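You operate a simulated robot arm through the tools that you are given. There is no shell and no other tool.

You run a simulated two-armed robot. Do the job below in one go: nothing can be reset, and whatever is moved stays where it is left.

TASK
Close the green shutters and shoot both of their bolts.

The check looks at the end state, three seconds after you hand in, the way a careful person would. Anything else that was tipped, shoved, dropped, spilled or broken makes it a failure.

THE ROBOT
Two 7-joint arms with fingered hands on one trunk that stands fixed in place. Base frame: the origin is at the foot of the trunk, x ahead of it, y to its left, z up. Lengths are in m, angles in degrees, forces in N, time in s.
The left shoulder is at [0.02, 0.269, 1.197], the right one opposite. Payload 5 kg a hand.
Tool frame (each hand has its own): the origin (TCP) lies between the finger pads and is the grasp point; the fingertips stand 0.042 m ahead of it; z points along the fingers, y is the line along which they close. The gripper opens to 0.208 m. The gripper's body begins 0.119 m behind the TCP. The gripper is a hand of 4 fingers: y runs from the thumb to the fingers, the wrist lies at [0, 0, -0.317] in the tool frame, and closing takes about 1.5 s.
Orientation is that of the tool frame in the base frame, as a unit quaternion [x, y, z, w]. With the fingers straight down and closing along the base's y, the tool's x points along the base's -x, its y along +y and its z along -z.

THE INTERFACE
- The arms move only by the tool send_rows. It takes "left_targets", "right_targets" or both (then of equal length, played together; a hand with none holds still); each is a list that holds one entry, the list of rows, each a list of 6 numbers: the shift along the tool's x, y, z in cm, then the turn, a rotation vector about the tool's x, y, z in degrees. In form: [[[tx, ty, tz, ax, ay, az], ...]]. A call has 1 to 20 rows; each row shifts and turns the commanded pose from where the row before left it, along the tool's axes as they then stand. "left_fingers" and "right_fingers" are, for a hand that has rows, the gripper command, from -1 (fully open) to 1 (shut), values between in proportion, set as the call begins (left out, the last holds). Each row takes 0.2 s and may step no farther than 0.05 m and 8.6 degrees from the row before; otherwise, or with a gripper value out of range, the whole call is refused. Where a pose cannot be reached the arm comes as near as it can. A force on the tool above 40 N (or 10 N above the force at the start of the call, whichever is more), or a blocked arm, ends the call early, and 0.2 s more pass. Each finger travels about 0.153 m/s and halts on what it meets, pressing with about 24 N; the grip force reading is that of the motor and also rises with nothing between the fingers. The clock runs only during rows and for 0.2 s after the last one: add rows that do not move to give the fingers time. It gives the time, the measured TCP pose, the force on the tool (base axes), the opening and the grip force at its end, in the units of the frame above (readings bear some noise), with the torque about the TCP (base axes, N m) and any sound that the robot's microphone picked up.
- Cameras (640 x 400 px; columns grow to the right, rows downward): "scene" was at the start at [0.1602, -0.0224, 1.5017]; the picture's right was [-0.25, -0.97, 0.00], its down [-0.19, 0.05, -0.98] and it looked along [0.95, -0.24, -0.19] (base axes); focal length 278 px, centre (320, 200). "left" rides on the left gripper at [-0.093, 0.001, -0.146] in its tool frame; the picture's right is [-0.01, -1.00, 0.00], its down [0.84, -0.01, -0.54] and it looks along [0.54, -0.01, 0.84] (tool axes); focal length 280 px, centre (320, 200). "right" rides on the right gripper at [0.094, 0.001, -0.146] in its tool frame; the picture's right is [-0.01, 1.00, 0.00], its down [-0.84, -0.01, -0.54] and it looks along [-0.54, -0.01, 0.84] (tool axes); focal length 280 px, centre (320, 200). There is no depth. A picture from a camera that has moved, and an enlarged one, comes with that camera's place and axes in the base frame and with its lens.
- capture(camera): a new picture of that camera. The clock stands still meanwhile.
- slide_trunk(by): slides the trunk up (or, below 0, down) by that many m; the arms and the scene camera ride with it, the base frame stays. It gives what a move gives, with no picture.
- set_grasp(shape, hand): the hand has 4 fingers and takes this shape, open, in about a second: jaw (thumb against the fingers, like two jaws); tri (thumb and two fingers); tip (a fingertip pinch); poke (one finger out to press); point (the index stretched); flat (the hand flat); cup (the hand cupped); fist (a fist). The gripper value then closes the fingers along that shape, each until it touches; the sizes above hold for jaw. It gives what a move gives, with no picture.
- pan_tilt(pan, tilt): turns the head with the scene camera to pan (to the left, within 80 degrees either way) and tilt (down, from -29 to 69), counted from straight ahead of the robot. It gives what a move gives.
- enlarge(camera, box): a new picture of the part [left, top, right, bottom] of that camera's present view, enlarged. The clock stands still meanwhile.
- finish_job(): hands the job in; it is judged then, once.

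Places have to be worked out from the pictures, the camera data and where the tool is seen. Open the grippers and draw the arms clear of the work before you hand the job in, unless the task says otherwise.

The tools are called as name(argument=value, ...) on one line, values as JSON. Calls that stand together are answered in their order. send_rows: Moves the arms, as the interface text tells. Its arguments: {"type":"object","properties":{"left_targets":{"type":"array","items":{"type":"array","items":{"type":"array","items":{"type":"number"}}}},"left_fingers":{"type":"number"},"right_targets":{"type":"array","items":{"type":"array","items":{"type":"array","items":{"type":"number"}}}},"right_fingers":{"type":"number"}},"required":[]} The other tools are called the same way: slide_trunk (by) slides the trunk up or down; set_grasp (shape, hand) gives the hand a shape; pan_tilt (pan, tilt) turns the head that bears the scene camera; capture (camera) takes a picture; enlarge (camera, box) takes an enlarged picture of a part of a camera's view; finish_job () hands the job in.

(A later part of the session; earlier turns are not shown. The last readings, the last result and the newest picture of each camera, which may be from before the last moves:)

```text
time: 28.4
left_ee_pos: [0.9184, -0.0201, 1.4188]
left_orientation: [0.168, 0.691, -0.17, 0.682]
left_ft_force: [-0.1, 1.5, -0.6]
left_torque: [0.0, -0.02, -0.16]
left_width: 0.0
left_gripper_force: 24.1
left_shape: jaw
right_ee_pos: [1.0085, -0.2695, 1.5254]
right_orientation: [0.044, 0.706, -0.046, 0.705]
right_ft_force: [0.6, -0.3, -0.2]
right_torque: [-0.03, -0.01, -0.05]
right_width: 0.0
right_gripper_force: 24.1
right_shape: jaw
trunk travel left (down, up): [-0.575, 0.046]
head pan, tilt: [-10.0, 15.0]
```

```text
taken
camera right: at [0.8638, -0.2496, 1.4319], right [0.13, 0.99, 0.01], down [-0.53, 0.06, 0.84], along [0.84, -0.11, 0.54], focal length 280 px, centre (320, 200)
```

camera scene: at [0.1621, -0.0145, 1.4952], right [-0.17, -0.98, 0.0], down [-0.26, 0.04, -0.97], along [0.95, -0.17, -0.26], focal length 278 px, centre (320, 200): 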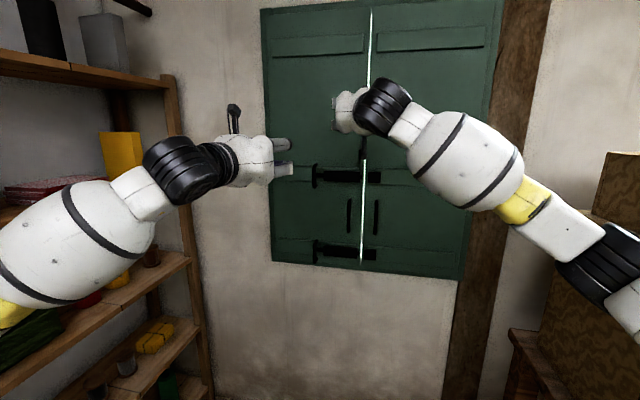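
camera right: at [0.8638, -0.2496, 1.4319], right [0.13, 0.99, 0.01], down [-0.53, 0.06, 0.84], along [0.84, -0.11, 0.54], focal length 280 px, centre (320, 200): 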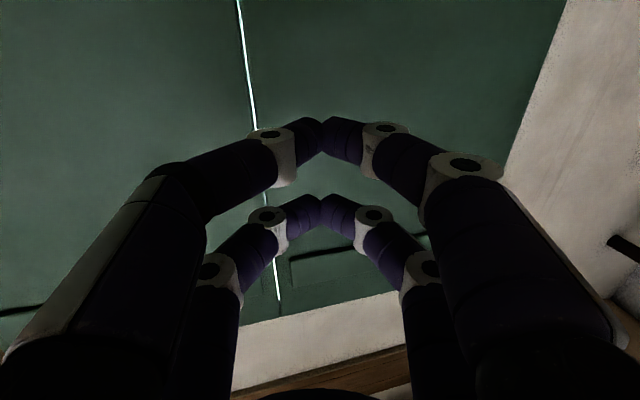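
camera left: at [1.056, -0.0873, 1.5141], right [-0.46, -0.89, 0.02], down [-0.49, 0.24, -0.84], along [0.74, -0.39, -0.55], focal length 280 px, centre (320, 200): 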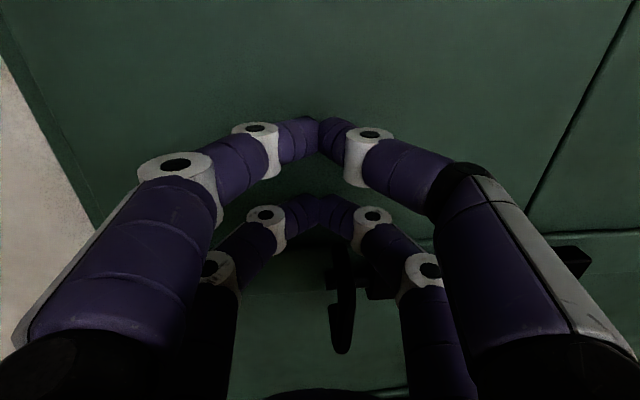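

Both leaves stay near shut. I'll press forward gently onto the left leaf with the right fingertips until it seats.

send_rows(right_targets=[[[0, 0, 3, 0, 0, 0], [0, 0, 3, 0, 0, 0], [0, 0, 2.5, 0, 0, 0], [0, 0, 1, 0, 0, 0], [0, 0, 0.7, 0, 0, 0], [0, 0, 0.6, 0, 0, 0], [0, 0, 0.6, 0, 0, 0], [0, 0, 0.6, 0, 0, 0], [0, 0, 0.6, 0, 0, 0], [0, 0, 0.6, 0, 0, 0], [0, 0, 0.6, 0, 0, 0], [0, 0, 0.6, 0, 0, 0]]])

enlarge(camera="scene", box=[290, 130, 430, 280])

capture(camera="left")

```text
time: 30.8
left_ee_pos: [0.917, -0.0222, 1.4219]
left_orientation: [0.169, 0.691, -0.17, 0.682]
left_ft_force: [1.0, -0.7, -0.4]
left_torque: [-0.02, -0.1, 0.05]
left_width: 0.0
left_gripper_force: 23.8
left_shape: jaw
right_ee_pos: [1.1394, -0.2847, 1.5289]
right_orientation: [0.043, 0.705, -0.045, 0.706]
right_ft_force: [-25.5, 3.8, -1.8]
right_torque: [0.08, 0.59, -0.14]
right_width: 0.0
right_gripper_force: 24.4
right_shape: jaw
trunk travel left (down, up): [-0.575, 0.046]
head pan, tilt: [-10.0, 15.0]
stopped in row 11 (right hand): the force on the tool passed its limit at 49 N (the readings are from after the stop); the commanded pose is now the measured one
```

```text
2.67 times, centred on (360, 205) of scene
camera zoom: at [0.1594, -0.0154, 1.4955], right [-0.17, -0.98, 0.0], down [-0.25, 0.04, -0.97], along [0.95, -0.17, -0.26], focal length 742 px, centre (213, 187)
```

zoom: 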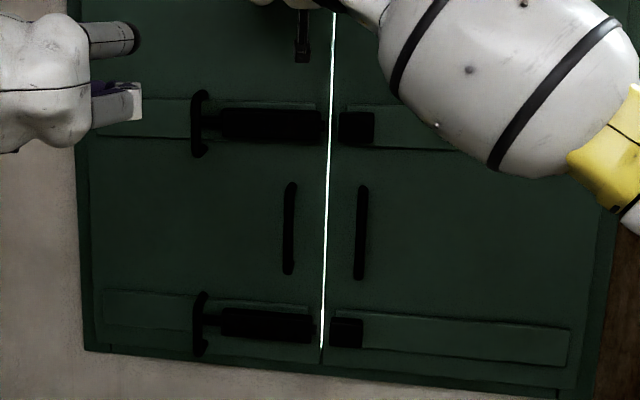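

```text
taken
camera left: at [0.7885, 0.0467, 1.516], right [-0.46, -0.89, 0.02], down [-0.49, 0.24, -0.84], along [0.74, -0.4, -0.55], focal length 280 px, centre (320, 200)
```

left: 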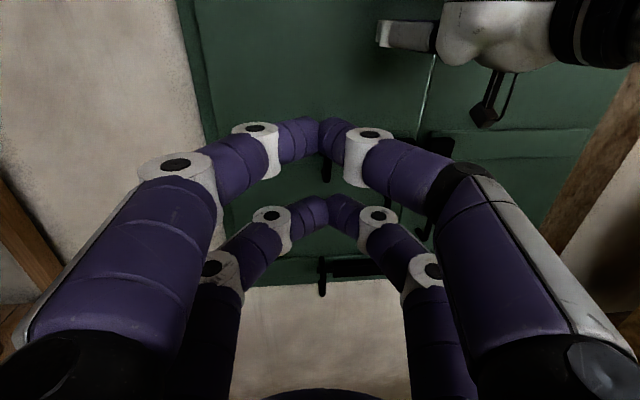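

The left leaf is now seated as well, with the fingertips at n≈1.205, the same as the right leaf. Both D-grips sit near (1.168, -0.175), at z≈1.31 and z≈1.0. I'll clear the left hand out of the way and back the right hand off the leaf.

send_rows(left_targets=[[[0, 0, -5, 0, 0, 0], [0, 0, -5, 0, 0, 0], [0, 0, -5, 0, 0, 0], [0, 0, -5, 0, 0, 0], [0, 0, -5, 0, 0, 0], [0, 1, -4, 0, 0, 0], [0, 4, -1, 0, 0, 0], [0, 5, 0, 0, 0, 0], [0, 5, 0, 0, 0, 0]]], right_targets=[[[0, 0, -2, 0, 0, 0], [0, 0, -4, 0, 0, 0], [0, 0, -4, 0, 0, 0], [0, 0, 0, 0, 0, 0], [0, 0, 0, 0, 0, 0], [0, 0, 0, 0, 0, 0], [0, 0, 0, 0, 0, 0], [0, 0, 0, 0, 0, 0], [0, 0, 0, 0, 0, 0]]])

pan_tilt(pan=-5, tilt=18)

capture(camera="scene")

enlarge(camera="scene", box=[280, 130, 420, 280])

```text
time: 32.8
left_ee_pos: [0.7229, 0.2504, 1.4224]
left_orientation: [0.168, 0.691, -0.17, 0.682]
left_ft_force: [-0.2, -1.1, -0.4]
left_torque: [-0.02, -0.02, -0.06]
left_width: 0.0002
left_gripper_force: 23.6
left_shape: jaw
right_ee_pos: [1.0417, -0.2713, 1.5267]
right_orientation: [0.043, 0.706, -0.044, 0.705]
right_ft_force: [-0.2, 1.3, -0.1]
right_torque: [-0.01, 0.02, -0.23]
right_width: 0.0
right_gripper_force: 24.6
right_shape: jaw
trunk travel left (down, up): [-0.575, 0.046]
head pan, tilt: [-10.0, 15.0]
```

```text
time: 33.5
left_ee_pos: [0.7235, 0.2492, 1.4237]
left_orientation: [0.169, 0.691, -0.171, 0.682]
left_ft_force: [0.4, -0.4, -0.9]
left_torque: [-0.02, 0.01, -0.02]
left_width: 0.0
left_gripper_force: 24.0
left_shape: jaw
right_ee_pos: [1.0434, -0.2735, 1.5267]
right_orientation: [0.045, 0.706, -0.045, 0.706]
right_ft_force: [0.6, 0.0, 0.4]
right_torque: [0.02, 0.0, 0.06]
right_width: 0.0001
right_gripper_force: 24.0
right_shape: jaw
trunk travel left (down, up): [-0.575, 0.046]
head pan, tilt: [-5.0, 18.0]
```

```text
taken
camera scene: at [0.1629, -0.0077, 1.4904], right [-0.09, -1.0, 0.0], down [-0.31, 0.03, -0.95], along [0.95, -0.08, -0.31], focal length 278 px, centre (320, 200)
```

scene: 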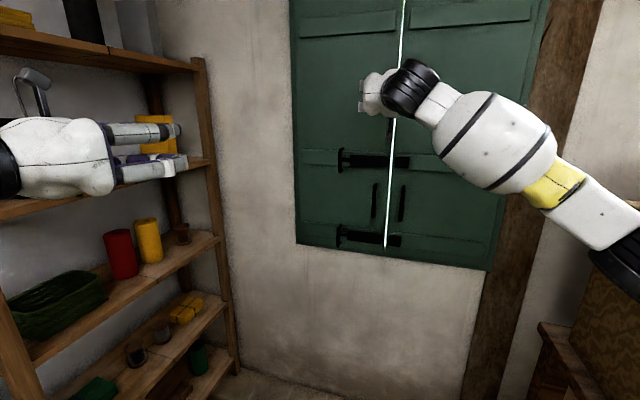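

```text
2.67 times, centred on (350, 205) of scene
camera zoom: at [0.1629, -0.0077, 1.4904], right [-0.09, -1.0, 0.0], down [-0.31, 0.03, -0.95], along [0.95, -0.08, -0.31], focal length 742 px, centre (240, 187)
```

zoom: 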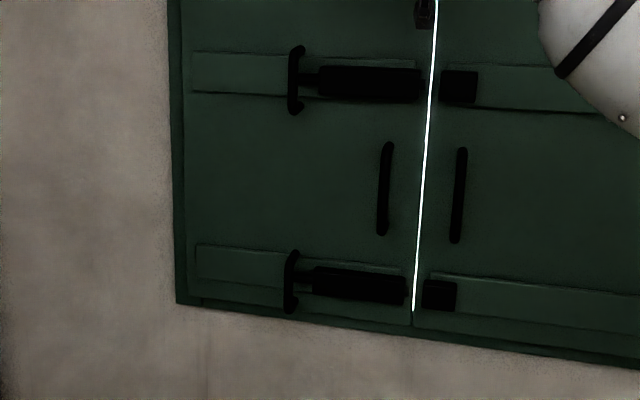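

Upper D-grip is at about (1.168, -0.173, 1.316). I'll move the right hand left along the shutters while 9 cm off them, then drop it beside the upper D on its left.

send_rows(right_targets=[[[0, 3.7, 0.94, 0, 0, 0], [0, 3.7, 0.94, 0, 0, 0], [0, 3.7, 0.94, 0, 0, 0], [0, 3.7, 0.94, 0, 0, 0], [0, 3.7, 0.94, 0, 0, 0], [4.2, 0, 0, 0, 0, 0], [4.2, 0, 0, 0, 0, 0], [4.2, 0, 0, 0, 0, 0], [4.2, 0, 0, 0, 0, 0], [4.2, 0, 0, 0, 0, 0]]])

capture(camera="scene")

capture(camera="right")

capture(camera="left")

```text
time: 35.6
left_ee_pos: [0.7245, 0.2489, 1.4225]
left_orientation: [0.169, 0.692, -0.17, 0.681]
left_ft_force: [0.8, -0.3, 0.2]
left_torque: [0.0, -0.04, -0.04]
left_width: 0.0
left_gripper_force: 23.8
left_shape: jaw
right_ee_pos: [1.1202, -0.0971, 1.3415]
right_orientation: [0.039, 0.719, -0.048, 0.692]
right_ft_force: [0.2, -1.5, -0.6]
right_torque: [0.01, 0.02, 0.08]
right_width: 0.0
right_gripper_force: 24.4
right_shape: jaw
right hand out of reach, approached as far as the arm can: row 9, 10
trunk travel left (down, up): [-0.575, 0.046]
head pan, tilt: [-5.0, 18.0]
```

```text
taken
camera scene: at [0.1638, -0.0078, 1.4902], right [-0.09, -1.0, 0.0], down [-0.31, 0.03, -0.95], along [0.95, -0.08, -0.31], focal length 278 px, centre (320, 200)
```

scene: 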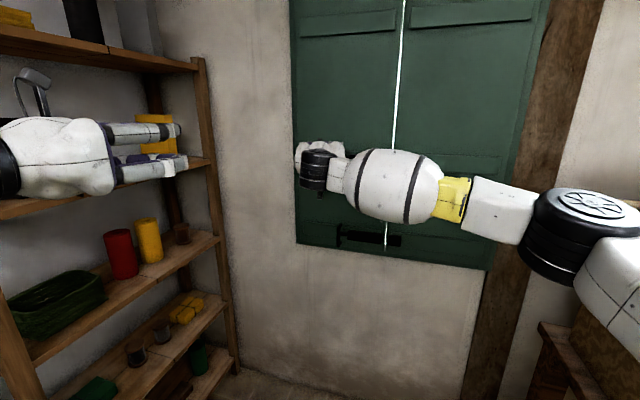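

```text
taken
camera right: at [0.9723, -0.0792, 1.254], right [0.12, 0.99, 0.0], down [-0.5, 0.06, 0.86], along [0.86, -0.11, 0.51], focal length 280 px, centre (320, 200)
```

right: 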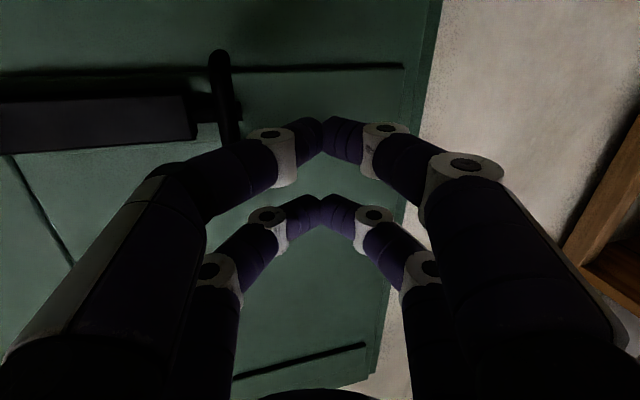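

```text
taken
camera left: at [0.5967, 0.318, 1.5178], right [-0.46, -0.89, 0.02], down [-0.5, 0.24, -0.83], along [0.73, -0.4, -0.55], focal length 280 px, centre (320, 200)
```

left: 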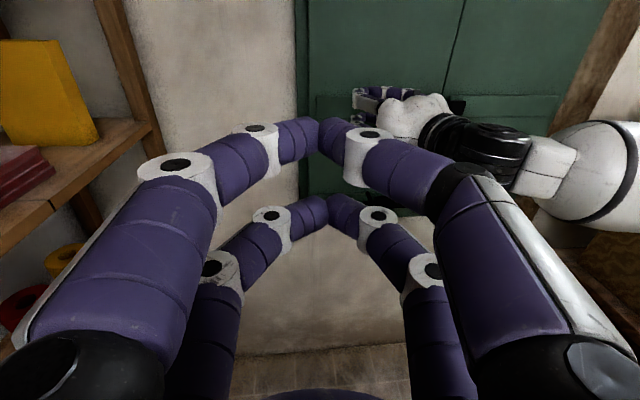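

The right arm is wrist-limited in this pose, with its elbow swung out sideways. I'll check the elbow's clearance from the cabinet before reversing out.

pan_tilt(pan=-45, tilt=20)

capture(camera="scene")

```text
time: 36.7
left_ee_pos: [0.723, 0.2492, 1.4228]
left_orientation: [0.169, 0.691, -0.17, 0.682]
left_ft_force: [-0.4, -0.3, 0.3]
left_torque: [-0.01, -0.04, 0.01]
left_width: 0.0001
left_gripper_force: 23.6
left_shape: jaw
right_ee_pos: [1.1199, -0.097, 1.3432]
right_orientation: [0.038, 0.72, -0.047, 0.692]
right_ft_force: [-0.2, -0.5, -0.5]
right_torque: [-0.01, -0.04, 0.0]
right_width: 0.0
right_gripper_force: 24.1
right_shape: jaw
trunk travel left (down, up): [-0.575, 0.046]
head pan, tilt: [-45.0, 20.0]
```

```text
taken
camera scene: at [0.1358, -0.0652, 1.4871], right [-0.71, -0.71, 0.0], down [-0.24, 0.24, -0.94], along [0.67, -0.66, -0.34], focal length 278 px, centre (320, 200)
```

scene: 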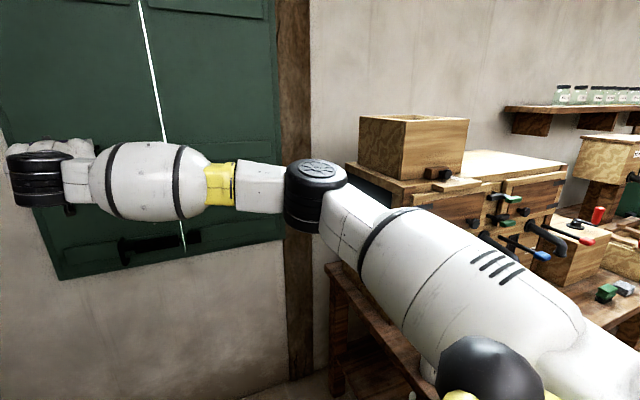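

The cabinet is undisturbed. I'll take the right hand up and back out to its own side, and do the bolts with the left hand, which already reached this area well.

send_rows(right_targets=[[[-4, 0, 0, 0, 0, 0], [-4, 0, 0, 0, 0, 0], [-4, 0, 0, 0, 0, 0], [-4, 0, 0, 0, 0, 0], [-4, 0, 0, 0, 0, 0], [0, -3.7, -0.94, 0, 0, 0], [0, -3.7, -0.94, 0, 0, 0], [0, -3.7, -0.94, 0, 0, 0], [0, -3.7, -0.94, 0, 0, 0], [0, -3.7, -0.94, 0, 0, 0], [0, -3, -4, 0, 0, 0], [0, -3, -4, 0, 0, 0], [0, -3, -4, 0, 0, 0], [0, -3, -4, 0, 0, 0], [0, -2, -4, 0, 0, 0]]])

pan_tilt(pan=-5, tilt=18)

capture(camera="scene")

```text
time: 39.9
left_ee_pos: [0.7228, 0.2484, 1.4246]
left_orientation: [0.168, 0.691, -0.169, 0.682]
left_ft_force: [-0.2, -1.0, 1.0]
left_torque: [0.05, 0.06, 0.07]
left_width: 0.0
left_gripper_force: 24.2
left_shape: jaw
right_ee_pos: [0.8316, -0.389, 1.5427]
right_orientation: [0.043, 0.706, -0.045, 0.706]
right_ft_force: [-1.3, -0.5, 0.9]
right_torque: [0.02, 0.04, 0.05]
right_width: 0.0
right_gripper_force: 24.1
right_shape: jaw
trunk travel left (down, up): [-0.575, 0.046]
head pan, tilt: [-45.0, 20.0]
```

```text
time: 41.0
left_ee_pos: [0.7237, 0.2484, 1.4229]
left_orientation: [0.168, 0.692, -0.169, 0.681]
left_ft_force: [0.1, -0.1, -0.1]
left_torque: [-0.04, -0.02, 0.03]
left_width: 0.0
left_gripper_force: 24.4
left_shape: jaw
right_ee_pos: [0.8329, -0.3884, 1.5428]
right_orientation: [0.044, 0.706, -0.044, 0.706]
right_ft_force: [-0.5, -0.9, -0.7]
right_torque: [-0.01, 0.02, 0.01]
right_width: 0.0
right_gripper_force: 23.7
right_shape: jaw
trunk travel left (down, up): [-0.575, 0.046]
head pan, tilt: [-5.0, 18.0]
```

```text
taken
camera scene: at [0.1626, -0.0076, 1.4904], right [-0.09, -1.0, 0.0], down [-0.31, 0.03, -0.95], along [0.95, -0.08, -0.31], focal length 278 px, centre (320, 200)
```

scene: 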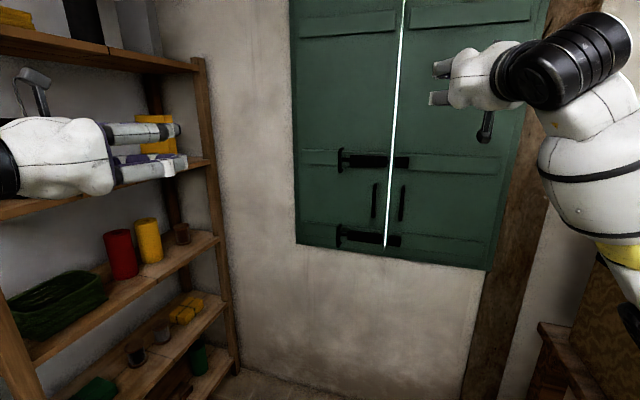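

The right hand is clear. Now I'll bring the left hand to just left of the upper D, with the fingertips about 9 cm off the leaf at z≈1.315.

send_rows(left_targets=[[[0.9, -0.875, 4.16, 0, 0, 0], [0.9, -0.875, 4.16, 0, 0, 0], [0.9, -0.875, 4.16, 0, 0, 0], [0.9, -0.875, 4.16, 0, 0, 0], [0.9, -0.875, 4.16, 0, 0, 0], [0.9, -0.875, 4.16, 0, 0, 0], [0.9, -0.875, 4.16, 0, 0, 0], [0.9, -0.875, 4.16, 0, 0, 0], [0.9, -0.875, 4.16, 0, 0, 0], [0.9, -0.875, 4.16, 0, 0, 0], [0.9, -0.875, 4.16, 0, 0, 0], [0.9, -0.875, 4.16, 0, 0, 0]]])

capture(camera="scene")

capture(camera="left")

```text
time: 43.6
left_ee_pos: [1.1147, -0.0782, 1.3061]
left_orientation: [0.17, 0.692, -0.171, 0.681]
left_ft_force: [0.8, -0.6, -0.1]
left_torque: [-0.01, -0.03, 0.05]
left_width: 0.0
left_gripper_force: 24.1
left_shape: jaw
right_ee_pos: [0.8334, -0.3892, 1.5417]
right_orientation: [0.045, 0.707, -0.046, 0.705]
right_ft_force: [1.2, -0.2, -0.4]
right_torque: [-0.01, -0.1, 0.13]
right_width: 0.0001
right_gripper_force: 24.0
right_shape: jaw
trunk travel left (down, up): [-0.575, 0.046]
head pan, tilt: [-5.0, 18.0]
```

```text
taken
camera scene: at [0.1631, -0.0085, 1.4902], right [-0.09, -1.0, 0.0], down [-0.31, 0.03, -0.95], along [0.95, -0.08, -0.31], focal length 278 px, centre (320, 200)
```

scene: 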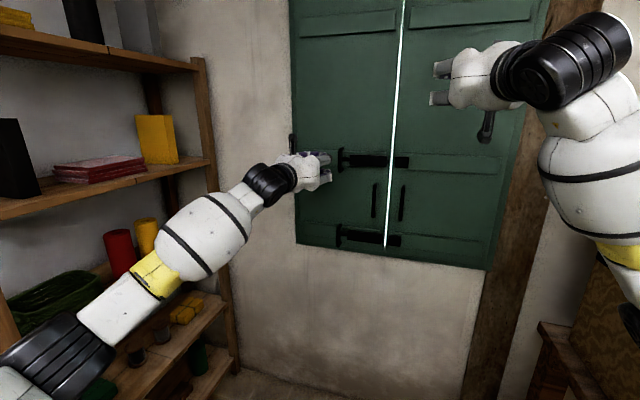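

```text
taken
camera left: at [0.9875, -0.0093, 1.4028], right [-0.47, -0.89, 0.02], down [-0.49, 0.24, -0.83], along [0.73, -0.4, -0.55], focal length 280 px, centre (320, 200)
```

left: 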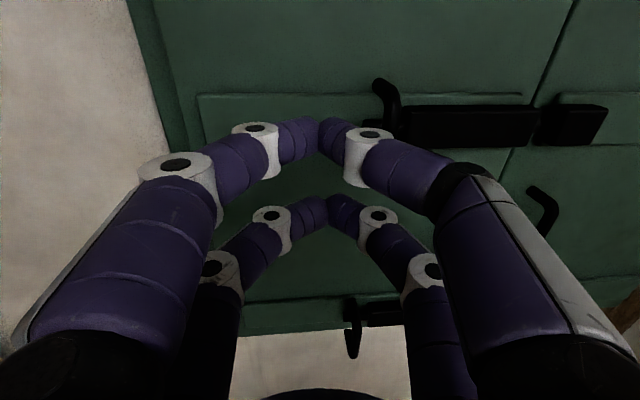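

The D-handle is just to the right of the fingertips. I'll move in so the fingers sit beside it, with tips about 2.5 cm from the leaf.

send_rows(left_targets=[[[0, 0.27, 2.5, 0, 0, 0], [0, 0.27, 2.5, 0, 0, 0], [0, 0.27, 2.2, 0, 0, 0]]])

capture(camera="left")

enlarge(camera="scene", box=[280, 130, 420, 260])

```text
time: 44.4
left_ee_pos: [1.1814, -0.1043, 1.3074]
left_orientation: [0.169, 0.692, -0.17, 0.681]
left_ft_force: [-0.3, -1.1, -0.3]
left_torque: [-0.05, -0.04, 0.08]
left_width: 0.0
left_gripper_force: 23.5
left_shape: jaw
right_ee_pos: [0.8333, -0.3896, 1.5424]
right_orientation: [0.044, 0.706, -0.044, 0.705]
right_ft_force: [-0.2, -0.8, -0.5]
right_torque: [-0.02, -0.08, 0.11]
right_width: 0.0
right_gripper_force: 24.2
right_shape: jaw
trunk travel left (down, up): [-0.575, 0.046]
head pan, tilt: [-5.0, 18.0]
```

```text
taken
camera left: at [1.0534, -0.0349, 1.4026], right [-0.46, -0.89, 0.02], down [-0.49, 0.24, -0.83], along [0.73, -0.4, -0.55], focal length 280 px, centre (320, 200)
```

left: 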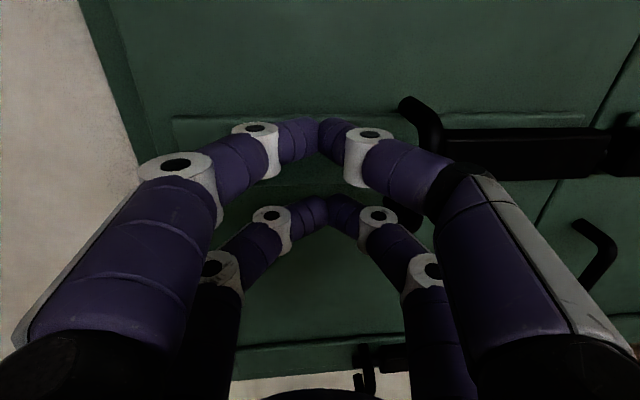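

```text
3.08 times, centred on (350, 195) of scene
camera zoom: at [0.163, -0.0084, 1.4903], right [-0.09, -1.0, 0.0], down [-0.31, 0.03, -0.95], along [0.95, -0.08, -0.31], focal length 856 px, centre (228, 215)
```

zoom: 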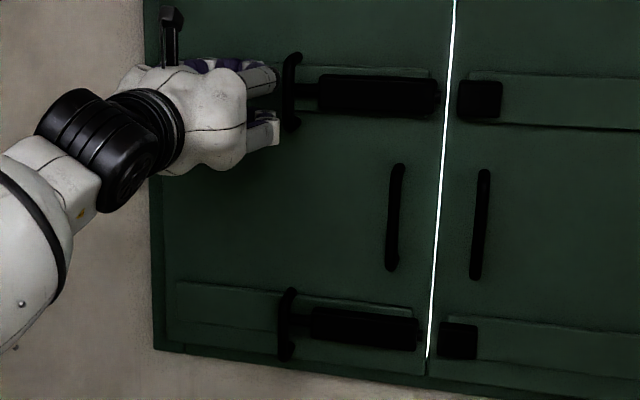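

The hand sits just left of the upper D. I'll push along the shutter to the right in small steps until the bolt moves and stops.

send_rows(left_targets=[[[0, -0.8, 0.08, 0, 0, 0], [0, -0.8, 0.08, 0, 0, 0], [0, -0.8, 0.08, 0, 0, 0], [0, -0.8, 0.08, 0, 0, 0]]])

enlarge(camera="scene", box=[280, 130, 420, 260])

capture(camera="left")

```text
time: 45.4
left_ee_pos: [1.1673, -0.1347, 1.3094]
left_orientation: [0.169, 0.691, -0.171, 0.682]
left_ft_force: [-1.3, -0.2, 0.3]
left_torque: [-0.02, 0.04, 0.03]
left_width: 0.0002
left_gripper_force: 24.2
left_shape: jaw
right_ee_pos: [0.8318, -0.3882, 1.5418]
right_orientation: [0.044, 0.706, -0.045, 0.705]
right_ft_force: [1.1, -0.2, 0.2]
right_torque: [-0.02, 0.04, 0.06]
right_width: 0.0
right_gripper_force: 23.5
right_shape: jaw
trunk travel left (down, up): [-0.575, 0.046]
head pan, tilt: [-5.0, 18.0]
```

```text
3.08 times, centred on (350, 195) of scene
camera zoom: at [0.1627, -0.0078, 1.4904], right [-0.09, -1.0, 0.0], down [-0.31, 0.03, -0.95], along [0.95, -0.08, -0.31], focal length 856 px, centre (228, 215)
```

zoom: 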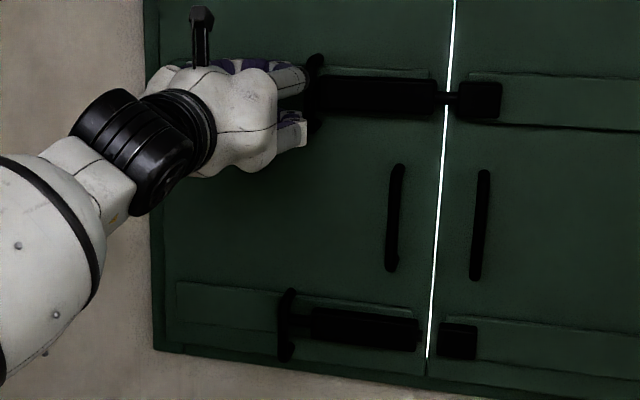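

```text
taken
camera left: at [1.0406, -0.0649, 1.4041], right [-0.47, -0.88, 0.02], down [-0.49, 0.24, -0.84], along [0.73, -0.4, -0.55], focal length 280 px, centre (320, 200)
```

left: 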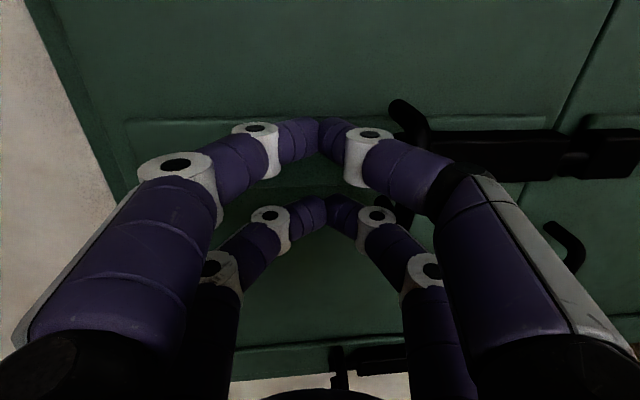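

The upper bolt is sliding and its rod is entering the keeper. I'll keep pushing until it stops hard.

send_rows(left_targets=[[[0, -0.6, 0.06, 0, 0, 0], [0, -0.6, 0.06, 0, 0, 0], [0, -0.6, 0.06, 0, 0, 0], [0, -0.6, 0.06, 0, 0, 0], [0, -0.6, 0.06, 0, 0, 0], [0, -0.6, 0.06, 0, 0, 0], [0, -0.6, 0.06, 0, 0, 0]]])

enlarge(camera="scene", box=[280, 130, 420, 260])

capture(camera="left")

```text
time: 47.0
left_ee_pos: [1.1564, -0.1644, 1.3088]
left_orientation: [0.166, 0.692, -0.168, 0.682]
left_ft_force: [3.1, 23.8, 1.6]
left_torque: [0.62, -0.03, -0.17]
left_width: 0.0001
left_gripper_force: 24.2
left_shape: jaw
right_ee_pos: [0.8348, -0.3834, 1.5421]
right_orientation: [0.042, 0.706, -0.044, 0.705]
right_ft_force: [0.7, 0.8, 0.0]
right_torque: [-0.01, 0.01, 0.0]
right_width: 0.0
right_gripper_force: 24.5
right_shape: jaw
trunk travel left (down, up): [-0.575, 0.046]
head pan, tilt: [-5.0, 18.0]
```

```text
3.08 times, centred on (350, 195) of scene
camera zoom: at [0.163, -0.005, 1.4904], right [-0.09, -1.0, 0.0], down [-0.31, 0.02, -0.95], along [0.95, -0.08, -0.31], focal length 856 px, centre (228, 215)
```

zoom: 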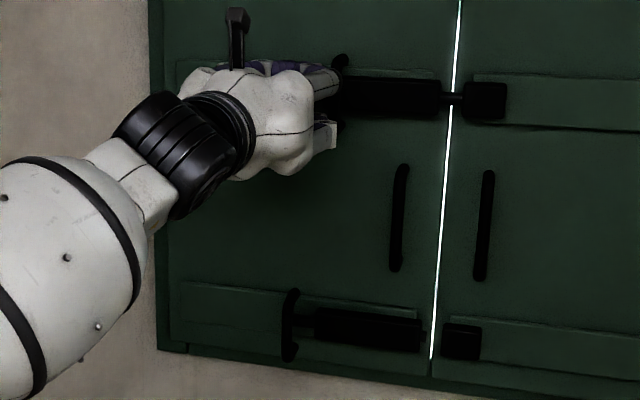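

```text
taken
camera left: at [1.0279, -0.0947, 1.4036], right [-0.46, -0.89, 0.02], down [-0.5, 0.24, -0.84], along [0.74, -0.39, -0.55], focal length 280 px, centre (320, 200)
```

left: 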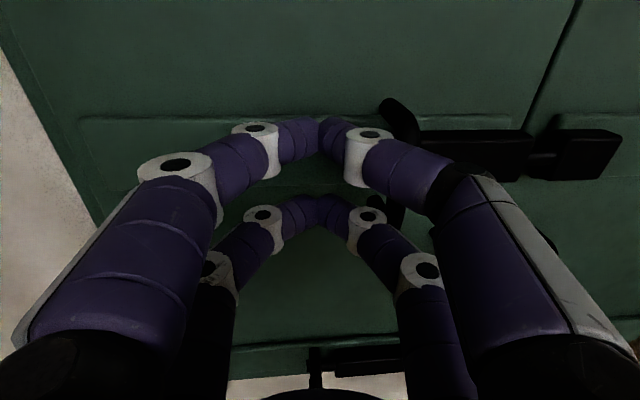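

There is now 24 N of resistance and the D sits against the housing. I'll give one more small push to confirm the end stop.

send_rows(left_targets=[[[0, -0.5, 0, 0, 0, 0], [0, -0.5, 0, 0, 0, 0], [0, -0.5, 0, 0, 0, 0]]])

enlarge(camera="left", box=[340, 80, 640, 260])

```text
time: 48.0
left_ee_pos: [1.1509, -0.1733, 1.3071]
left_orientation: [0.164, 0.693, -0.165, 0.682]
left_ft_force: [-4.1, 30.4, -1.0]
left_torque: [0.23, 0.05, -0.37]
left_width: 0.0
left_gripper_force: 23.3
left_shape: jaw
right_ee_pos: [0.8318, -0.3881, 1.5438]
right_orientation: [0.045, 0.706, -0.046, 0.706]
right_ft_force: [-1.1, -2.3, 0.1]
right_torque: [-0.02, 0.02, 0.24]
right_width: 0.0001
right_gripper_force: 24.5
right_shape: jaw
trunk travel left (down, up): [-0.575, 0.046]
head pan, tilt: [-5.0, 18.0]
stopped in row 3 (left hand): the force on the tool passed its limit at 42 N (the readings are from after the stop); the commanded pose is now the measured one
```

```text
2.13 times, centred on (490, 170) of left
camera zoom: at [1.023, -0.1054, 1.4032], right [-0.45, -0.89, 0.02], down [-0.5, 0.24, -0.83], along [0.74, -0.39, -0.55], focal length 598 px, centre (-43, 264)
```

zoom: 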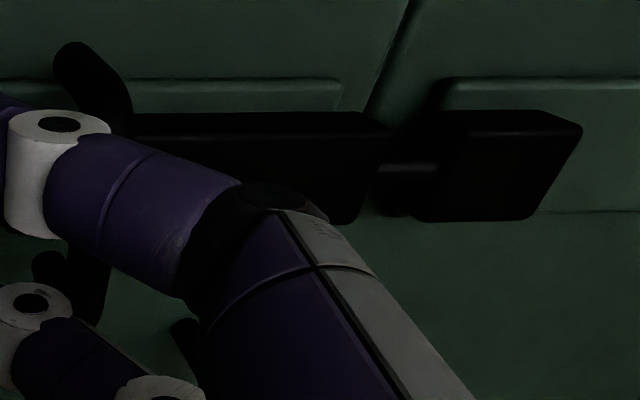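

The upper bolt is fully shot: its rod is in the keeper, the D is against its housing, and it took over 40 N at the stop. I'll back the left hand off to the left and out, then drop to the height of the lower bolt.

send_rows(left_targets=[[[0, 1.5, 0, 0, 0, 0], [0, 1.5, 0, 0, 0, 0], [0, 1.25, -2.5, 0, 0, 0], [0, 1.25, -2.5, 0, 0, 0], [0, 1.25, -2.5, 0, 0, 0], [4.9, 0, 0, 0, 0, 0], [4.9, 0, 0, 0, 0, 0], [4.9, 0, 0, 0, 0, 0], [4.9, 0, 0, 0, 0, 0], [4.9, 0, 0, 0, 0, 0], [4.9, 0, 0, 0, 0, 0]]])

capture(camera="scene")

capture(camera="left")

enlarge(camera="scene", box=[280, 130, 420, 260])

```text
time: 50.4
left_ee_pos: [1.1141, -0.0661, 1.0048]
left_orientation: [0.167, 0.691, -0.168, 0.683]
left_ft_force: [0.7, -0.3, 2.2]
left_torque: [0.11, 0.27, -0.09]
left_width: 0.0003
left_gripper_force: 23.6
left_shape: jaw
left hand out of reach, approached as far as the arm can: row 7, 8
right_ee_pos: [0.8329, -0.3868, 1.5437]
right_orientation: [0.043, 0.706, -0.045, 0.705]
right_ft_force: [0.8, 2.0, 0.0]
right_torque: [-0.01, -0.03, -0.19]
right_width: 0.0
right_gripper_force: 24.5
right_shape: jaw
trunk travel left (down, up): [-0.575, 0.046]
head pan, tilt: [-5.0, 18.0]
```

```text
taken
camera scene: at [0.1629, -0.0066, 1.4904], right [-0.09, -1.0, 0.0], down [-0.31, 0.03, -0.95], along [0.95, -0.08, -0.31], focal length 278 px, centre (320, 200)
```

scene: 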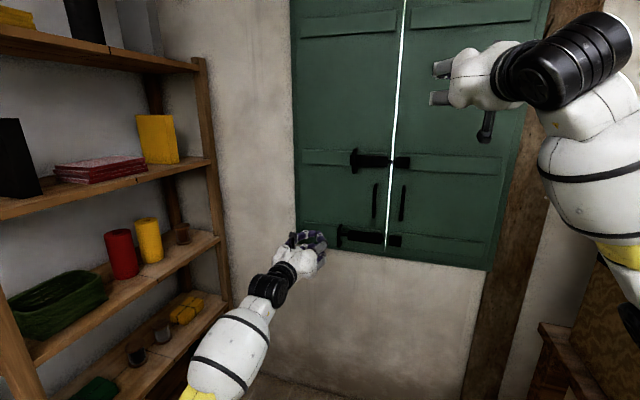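

```text
taken
camera left: at [0.9862, 0.0022, 1.1003], right [-0.46, -0.89, 0.02], down [-0.5, 0.24, -0.84], along [0.74, -0.39, -0.55], focal length 280 px, centre (320, 200)
```

left: 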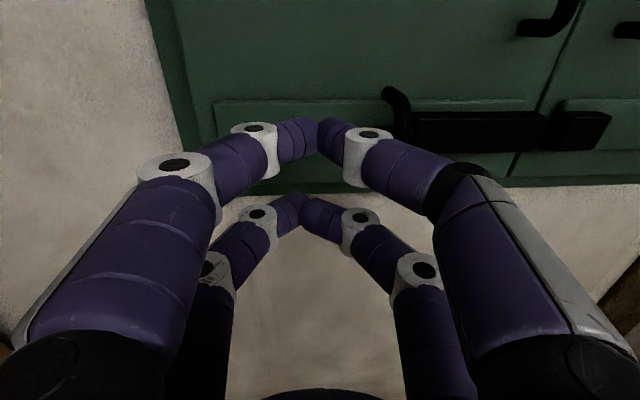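

```text
3.08 times, centred on (350, 195) of scene
camera zoom: at [0.1629, -0.0066, 1.4904], right [-0.09, -1.0, 0.0], down [-0.31, 0.03, -0.95], along [0.95, -0.08, -0.31], focal length 856 px, centre (228, 215)
```

zoom: 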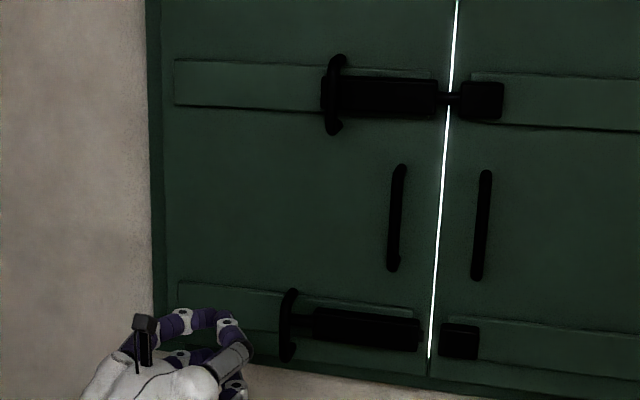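

The upper bolt stands clearly thrown into its keeper. The left hand is beside the lower D at z≈1.005, so I'll move it in toward the leaf.

send_rows(left_targets=[[[0, 0.1, 2.5, 0, 0, 0], [0, 0.1, 2.5, 0, 0, 0], [0, 0.1, 2.3, 0, 0, 0]]])

capture(camera="left")

enlarge(camera="scene", box=[280, 130, 420, 260])

```text
time: 51.2
left_ee_pos: [1.1805, -0.0996, 1.0029]
left_orientation: [0.167, 0.693, -0.168, 0.681]
left_ft_force: [-0.7, 0.0, -0.7]
left_torque: [-0.06, -0.07, 0.04]
left_width: 0.0
left_gripper_force: 24.2
left_shape: jaw
right_ee_pos: [0.8325, -0.3883, 1.5426]
right_orientation: [0.044, 0.706, -0.044, 0.705]
right_ft_force: [-0.1, 0.0, -0.2]
right_torque: [0.02, -0.02, 0.02]
right_width: 0.0001
right_gripper_force: 24.2
right_shape: jaw
trunk travel left (down, up): [-0.575, 0.046]
head pan, tilt: [-5.0, 18.0]
```

```text
taken
camera left: at [1.0525, -0.0305, 1.0987], right [-0.46, -0.89, 0.02], down [-0.5, 0.24, -0.83], along [0.74, -0.39, -0.55], focal length 280 px, centre (320, 200)
```

left: 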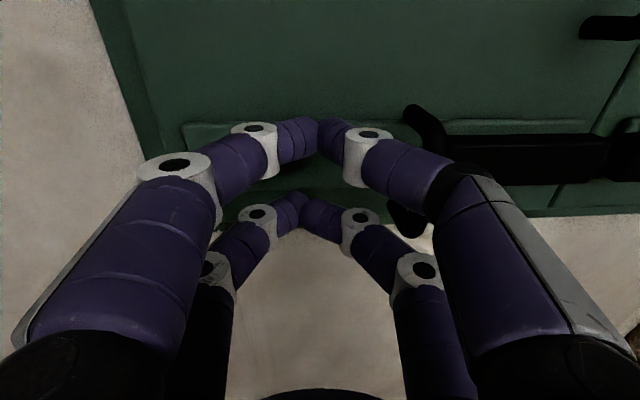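

```text
3.08 times, centred on (350, 195) of scene
camera zoom: at [0.1624, -0.0077, 1.4904], right [-0.09, -1.0, 0.0], down [-0.31, 0.03, -0.95], along [0.95, -0.08, -0.31], focal length 856 px, centre (228, 215)
```

zoom: 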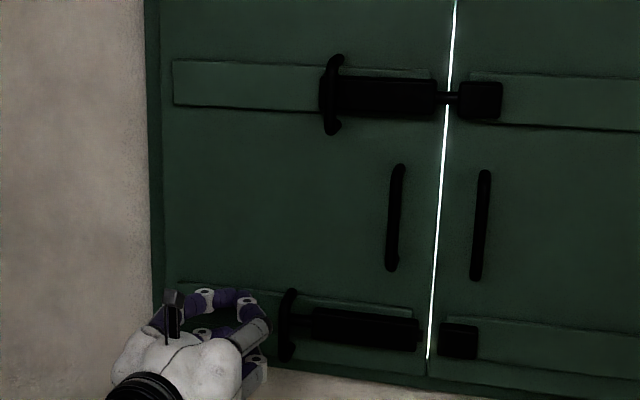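

The fingers are beside the lower D, in the same relation as before. I'll push right.

send_rows(left_targets=[[[0, -0.8, 0.08, 0, 0, 0], [0, -0.8, 0.08, 0, 0, 0], [0, -0.8, 0.08, 0, 0, 0], [0, -0.8, 0.08, 0, 0, 0], [0, -0.7, 0.06, 0, 0, 0], [0, -0.7, 0.06, 0, 0, 0]]])

enlarge(camera="scene", box=[280, 130, 420, 260])

capture(camera="left")

```text
time: 52.6
left_ee_pos: [1.1629, -0.1423, 1.0029]
left_orientation: [0.166, 0.692, -0.168, 0.682]
left_ft_force: [-0.2, 1.9, -1.0]
left_torque: [0.12, 0.01, -0.05]
left_width: 0.0
left_gripper_force: 23.9
left_shape: jaw
right_ee_pos: [0.8327, -0.3889, 1.5434]
right_orientation: [0.043, 0.707, -0.045, 0.705]
right_ft_force: [-0.4, -1.2, -0.4]
right_torque: [0.0, 0.0, 0.07]
right_width: 0.0
right_gripper_force: 23.7
right_shape: jaw
trunk travel left (down, up): [-0.575, 0.046]
head pan, tilt: [-5.0, 18.0]
```

```text
3.08 times, centred on (350, 195) of scene
camera zoom: at [0.1628, -0.0078, 1.4904], right [-0.09, -1.0, 0.0], down [-0.31, 0.03, -0.95], along [0.95, -0.08, -0.31], focal length 856 px, centre (228, 215)
```

zoom: 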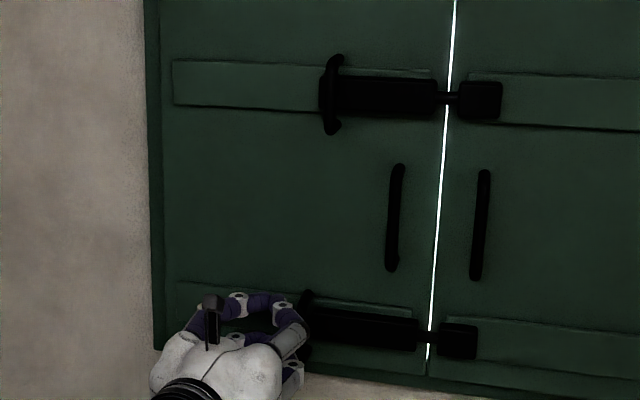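

```text
taken
camera left: at [1.0354, -0.0742, 1.0985], right [-0.46, -0.89, 0.02], down [-0.5, 0.24, -0.83], along [0.74, -0.39, -0.55], focal length 280 px, centre (320, 200)
```

left: 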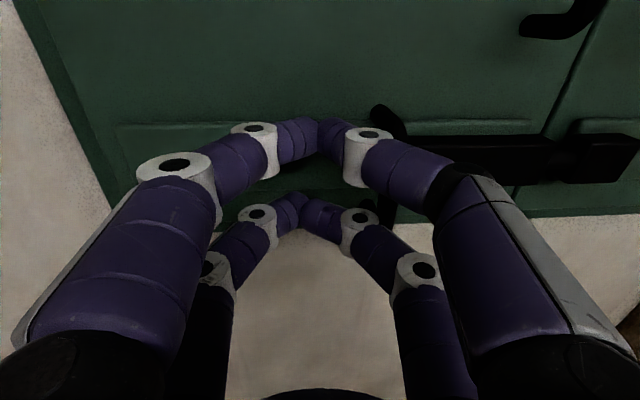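

The lower bolt is moving into its keeper. I'll push on until it stops hard.

send_rows(left_targets=[[[0, -0.5, 0.05, 0, 0, 0], [0, -0.5, 0.05, 0, 0, 0], [0, -0.5, 0.05, 0, 0, 0], [0, -0.5, 0.05, 0, 0, 0], [0, -0.5, 0.05, 0, 0, 0], [0, -0.5, 0.05, 0, 0, 0], [0, -0.5, 0.05, 0, 0, 0], [0, -0.5, 0.05, 0, 0, 0], [0, -0.5, 0.05, 0, 0, 0]]])

enlarge(camera="scene", box=[280, 130, 420, 260])

enlarge(camera="left", box=[340, 80, 640, 260])

```text
time: 54.6
left_ee_pos: [1.1494, -0.1753, 1.0022]
left_orientation: [0.165, 0.693, -0.167, 0.682]
left_ft_force: [4.8, 41.5, 0.7]
left_torque: [0.57, 0.22, -0.23]
left_width: 0.0
left_gripper_force: 23.9
left_shape: jaw
right_ee_pos: [0.8348, -0.3826, 1.5433]
right_orientation: [0.043, 0.706, -0.045, 0.705]
right_ft_force: [-0.5, -0.1, 0.4]
right_torque: [0.01, -0.01, -0.03]
right_width: 0.0001
right_gripper_force: 23.5
right_shape: jaw
trunk travel left (down, up): [-0.575, 0.046]
head pan, tilt: [-5.0, 18.0]
```

```text
3.08 times, centred on (350, 195) of scene
camera zoom: at [0.1631, -0.0042, 1.4903], right [-0.08, -1.0, 0.0], down [-0.31, 0.02, -0.95], along [0.95, -0.08, -0.31], focal length 856 px, centre (228, 215)
```

zoom: 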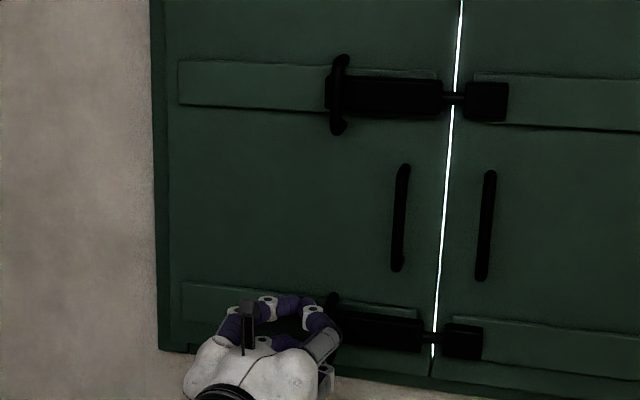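

```text
2.13 times, centred on (490, 170) of left
camera zoom: at [1.0212, -0.1064, 1.0981], right [-0.45, -0.89, 0.02], down [-0.5, 0.23, -0.83], along [0.74, -0.39, -0.55], focal length 598 px, centre (-43, 264)
```

zoom: 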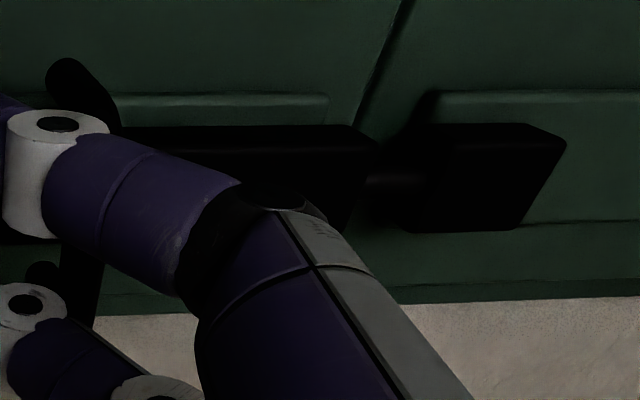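

Both bolts are at their end stops, with 41 N on the lower one. I'll back the left hand away by the way it came.

send_rows(left_targets=[[[0, 1.5, 0, 0, 0, 0], [0, 1.5, 0, 0, 0, 0], [0, 1.25, -2.5, 0, 0, 0], [0, 1.25, -2.5, 0, 0, 0], [0, 1.25, -2.5, 0, 0, 0], [-4.9, 0, -0.5, 0, 0, 0], [-4.9, 0, -0.5, 0, 0, 0], [-4.9, 0, -0.5, 0, 0, 0], [-4.9, 0, -0.5, 0, 0, 0], [-4.9, 0, -0.5, 0, 0, 0], [-4.9, 0, -0.5, 0, 0, 0], [0, 0, -5, 0, 0, 0], [0, 0, -5, 0, 0, 0], [0, 0, -5, 0, 0, 0], [0, 0, -5, 0, 0, 0], [0, 1, -5, 0, 0, 0], [0, 1, -5, 0, 0, 0], [0, 1, -5, 0, 0, 0], [0, 1, -5, 0, 0, 0]]])

send_rows(right_targets=[[[0, -1, -4, 0, 0, 0], [0, -1, -4, 0, 0, 0], [0, -1, -4, 0, 0, 0], [0, -1, -4, 0, 0, 0]]])

capture(camera="scene")

enlarge(camera="scene", box=[280, 130, 420, 270])

capture(camera="left")

```text
refused: row 16 steps farther than a row can; nothing moved
```

```text
time: 55.6
left_ee_pos: [1.1494, -0.1735, 1.0025]
left_orientation: [0.165, 0.693, -0.166, 0.682]
left_ft_force: [-10.7, 49.2, 1.9]
left_torque: [0.18, -0.04, -0.69]
left_width: 0.0
left_gripper_force: 24.2
left_shape: jaw
right_ee_pos: [0.6701, -0.4025, 1.5438]
right_orientation: [0.044, 0.706, -0.046, 0.705]
right_ft_force: [0.6, -0.2, -1.5]
right_torque: [-0.03, -0.11, 0.02]
right_width: 0.0002
right_gripper_force: 24.3
right_shape: jaw
trunk travel left (down, up): [-0.575, 0.046]
head pan, tilt: [-5.0, 18.0]
```

```text
taken
camera scene: at [0.1624, -0.004, 1.4905], right [-0.08, -1.0, 0.0], down [-0.31, 0.02, -0.95], along [0.95, -0.08, -0.31], focal length 278 px, centre (320, 200)
```

scene: 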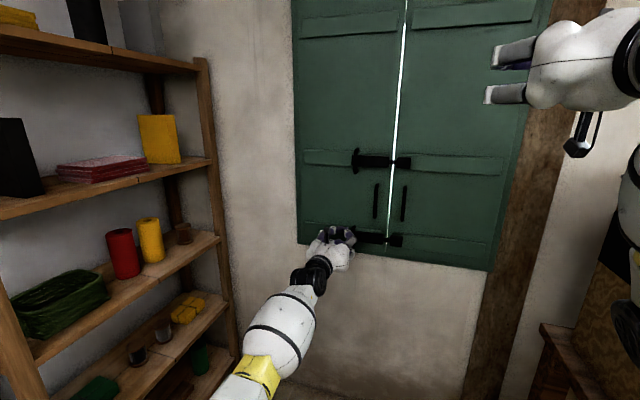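

```text
2.86 times, centred on (350, 200) of scene
camera zoom: at [0.1624, -0.004, 1.4905], right [-0.08, -1.0, 0.0], down [-0.31, 0.02, -0.95], along [0.95, -0.08, -0.31], focal length 794 px, centre (234, 200)
```

zoom: 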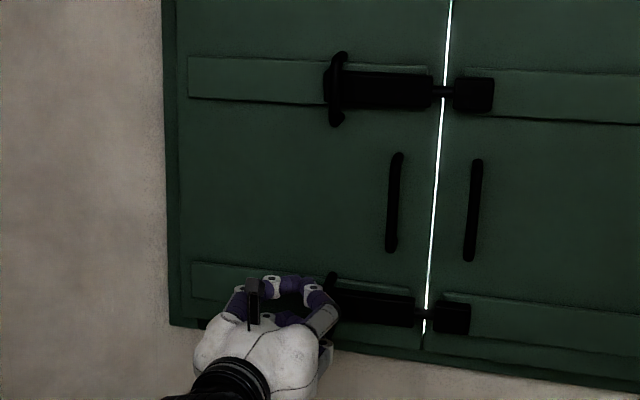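

```text
taken
camera left: at [1.0204, -0.1071, 1.0982], right [-0.45, -0.89, 0.02], down [-0.5, 0.24, -0.83], along [0.74, -0.39, -0.55], focal length 280 px, centre (320, 200)
```

left: 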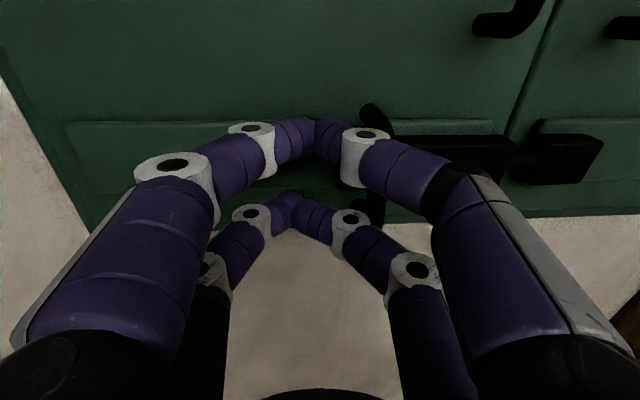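

The left retreat was refused because of an oversized step; the right hand did retreat. I'll resend the left retreat with smaller rows.

send_rows(left_targets=[[[0, 1.5, 0, 0, 0, 0], [0, 1.5, 0, 0, 0, 0], [0, 1.25, -2.5, 0, 0, 0], [0, 1.25, -2.5, 0, 0, 0], [0, 1.25, -2.5, 0, 0, 0], [-4.8, 0, -0.5, 0, 0, 0], [-4.8, 0, -0.5, 0, 0, 0], [-4.8, 0, -0.5, 0, 0, 0], [-4.8, 0, -0.5, 0, 0, 0], [-4.8, 0, -0.5, 0, 0, 0], [-4.8, 0, -0.5, 0, 0, 0], [0, 0, -4.8, 0, 0, 0], [0, 0, -4.8, 0, 0, 0], [0, 0, -4.8, 0, 0, 0], [0, 0, -4.8, 0, 0, 0], [0, 1, -4.7, 0, 0, 0], [0, 1, -4.7, 0, 0, 0], [0, 1, -4.7, 0, 0, 0]]])

capture(camera="scene")

enlarge(camera="scene", box=[280, 130, 420, 270])

capture(camera="left")

```text
time: 59.4
left_ee_pos: [0.8513, 0.1528, 1.2591]
left_orientation: [0.167, 0.693, -0.169, 0.681]
left_ft_force: [-0.4, 1.1, -0.4]
left_torque: [-0.04, -0.03, -0.15]
left_width: 0.0
left_gripper_force: 24.1
left_shape: jaw
left hand out of reach, approached as far as the arm can: row 8, 9, 10, 11, 12, 13
right_ee_pos: [0.6679, -0.4049, 1.5438]
right_orientation: [0.043, 0.706, -0.046, 0.706]
right_ft_force: [-0.2, 1.3, 1.5]
right_torque: [0.04, 0.1, -0.2]
right_width: 0.0
right_gripper_force: 23.9
right_shape: jaw
trunk travel left (down, up): [-0.575, 0.046]
head pan, tilt: [-5.0, 18.0]
```

```text
taken
camera scene: at [0.1627, -0.0058, 1.4905], right [-0.09, -1.0, 0.0], down [-0.31, 0.03, -0.95], along [0.95, -0.08, -0.31], focal length 278 px, centre (320, 200)
```

scene: 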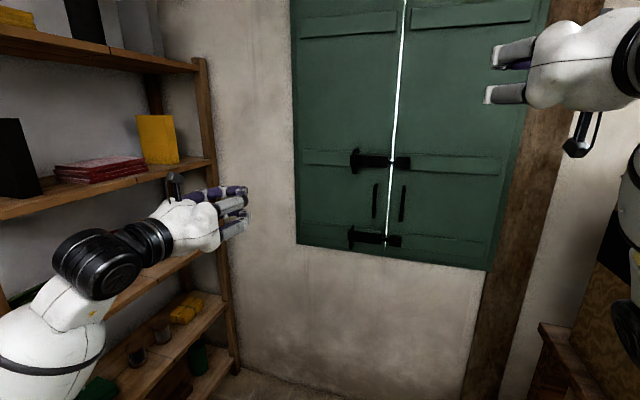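

```text
2.86 times, centred on (350, 200) of scene
camera zoom: at [0.1627, -0.0058, 1.4905], right [-0.09, -1.0, 0.0], down [-0.31, 0.03, -0.95], along [0.95, -0.08, -0.31], focal length 794 px, centre (234, 200)
```

zoom: 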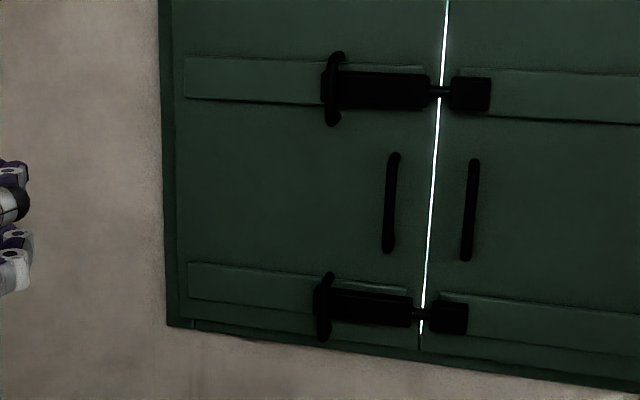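

```text
taken
camera left: at [0.7233, 0.2219, 1.3547], right [-0.46, -0.89, 0.02], down [-0.5, 0.24, -0.83], along [0.74, -0.39, -0.55], focal length 280 px, centre (320, 200)
```

left: 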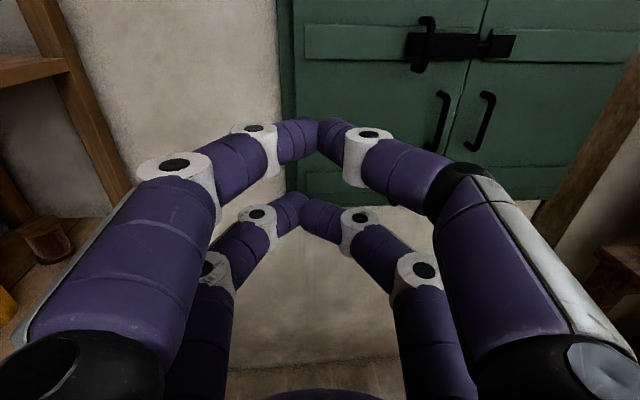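

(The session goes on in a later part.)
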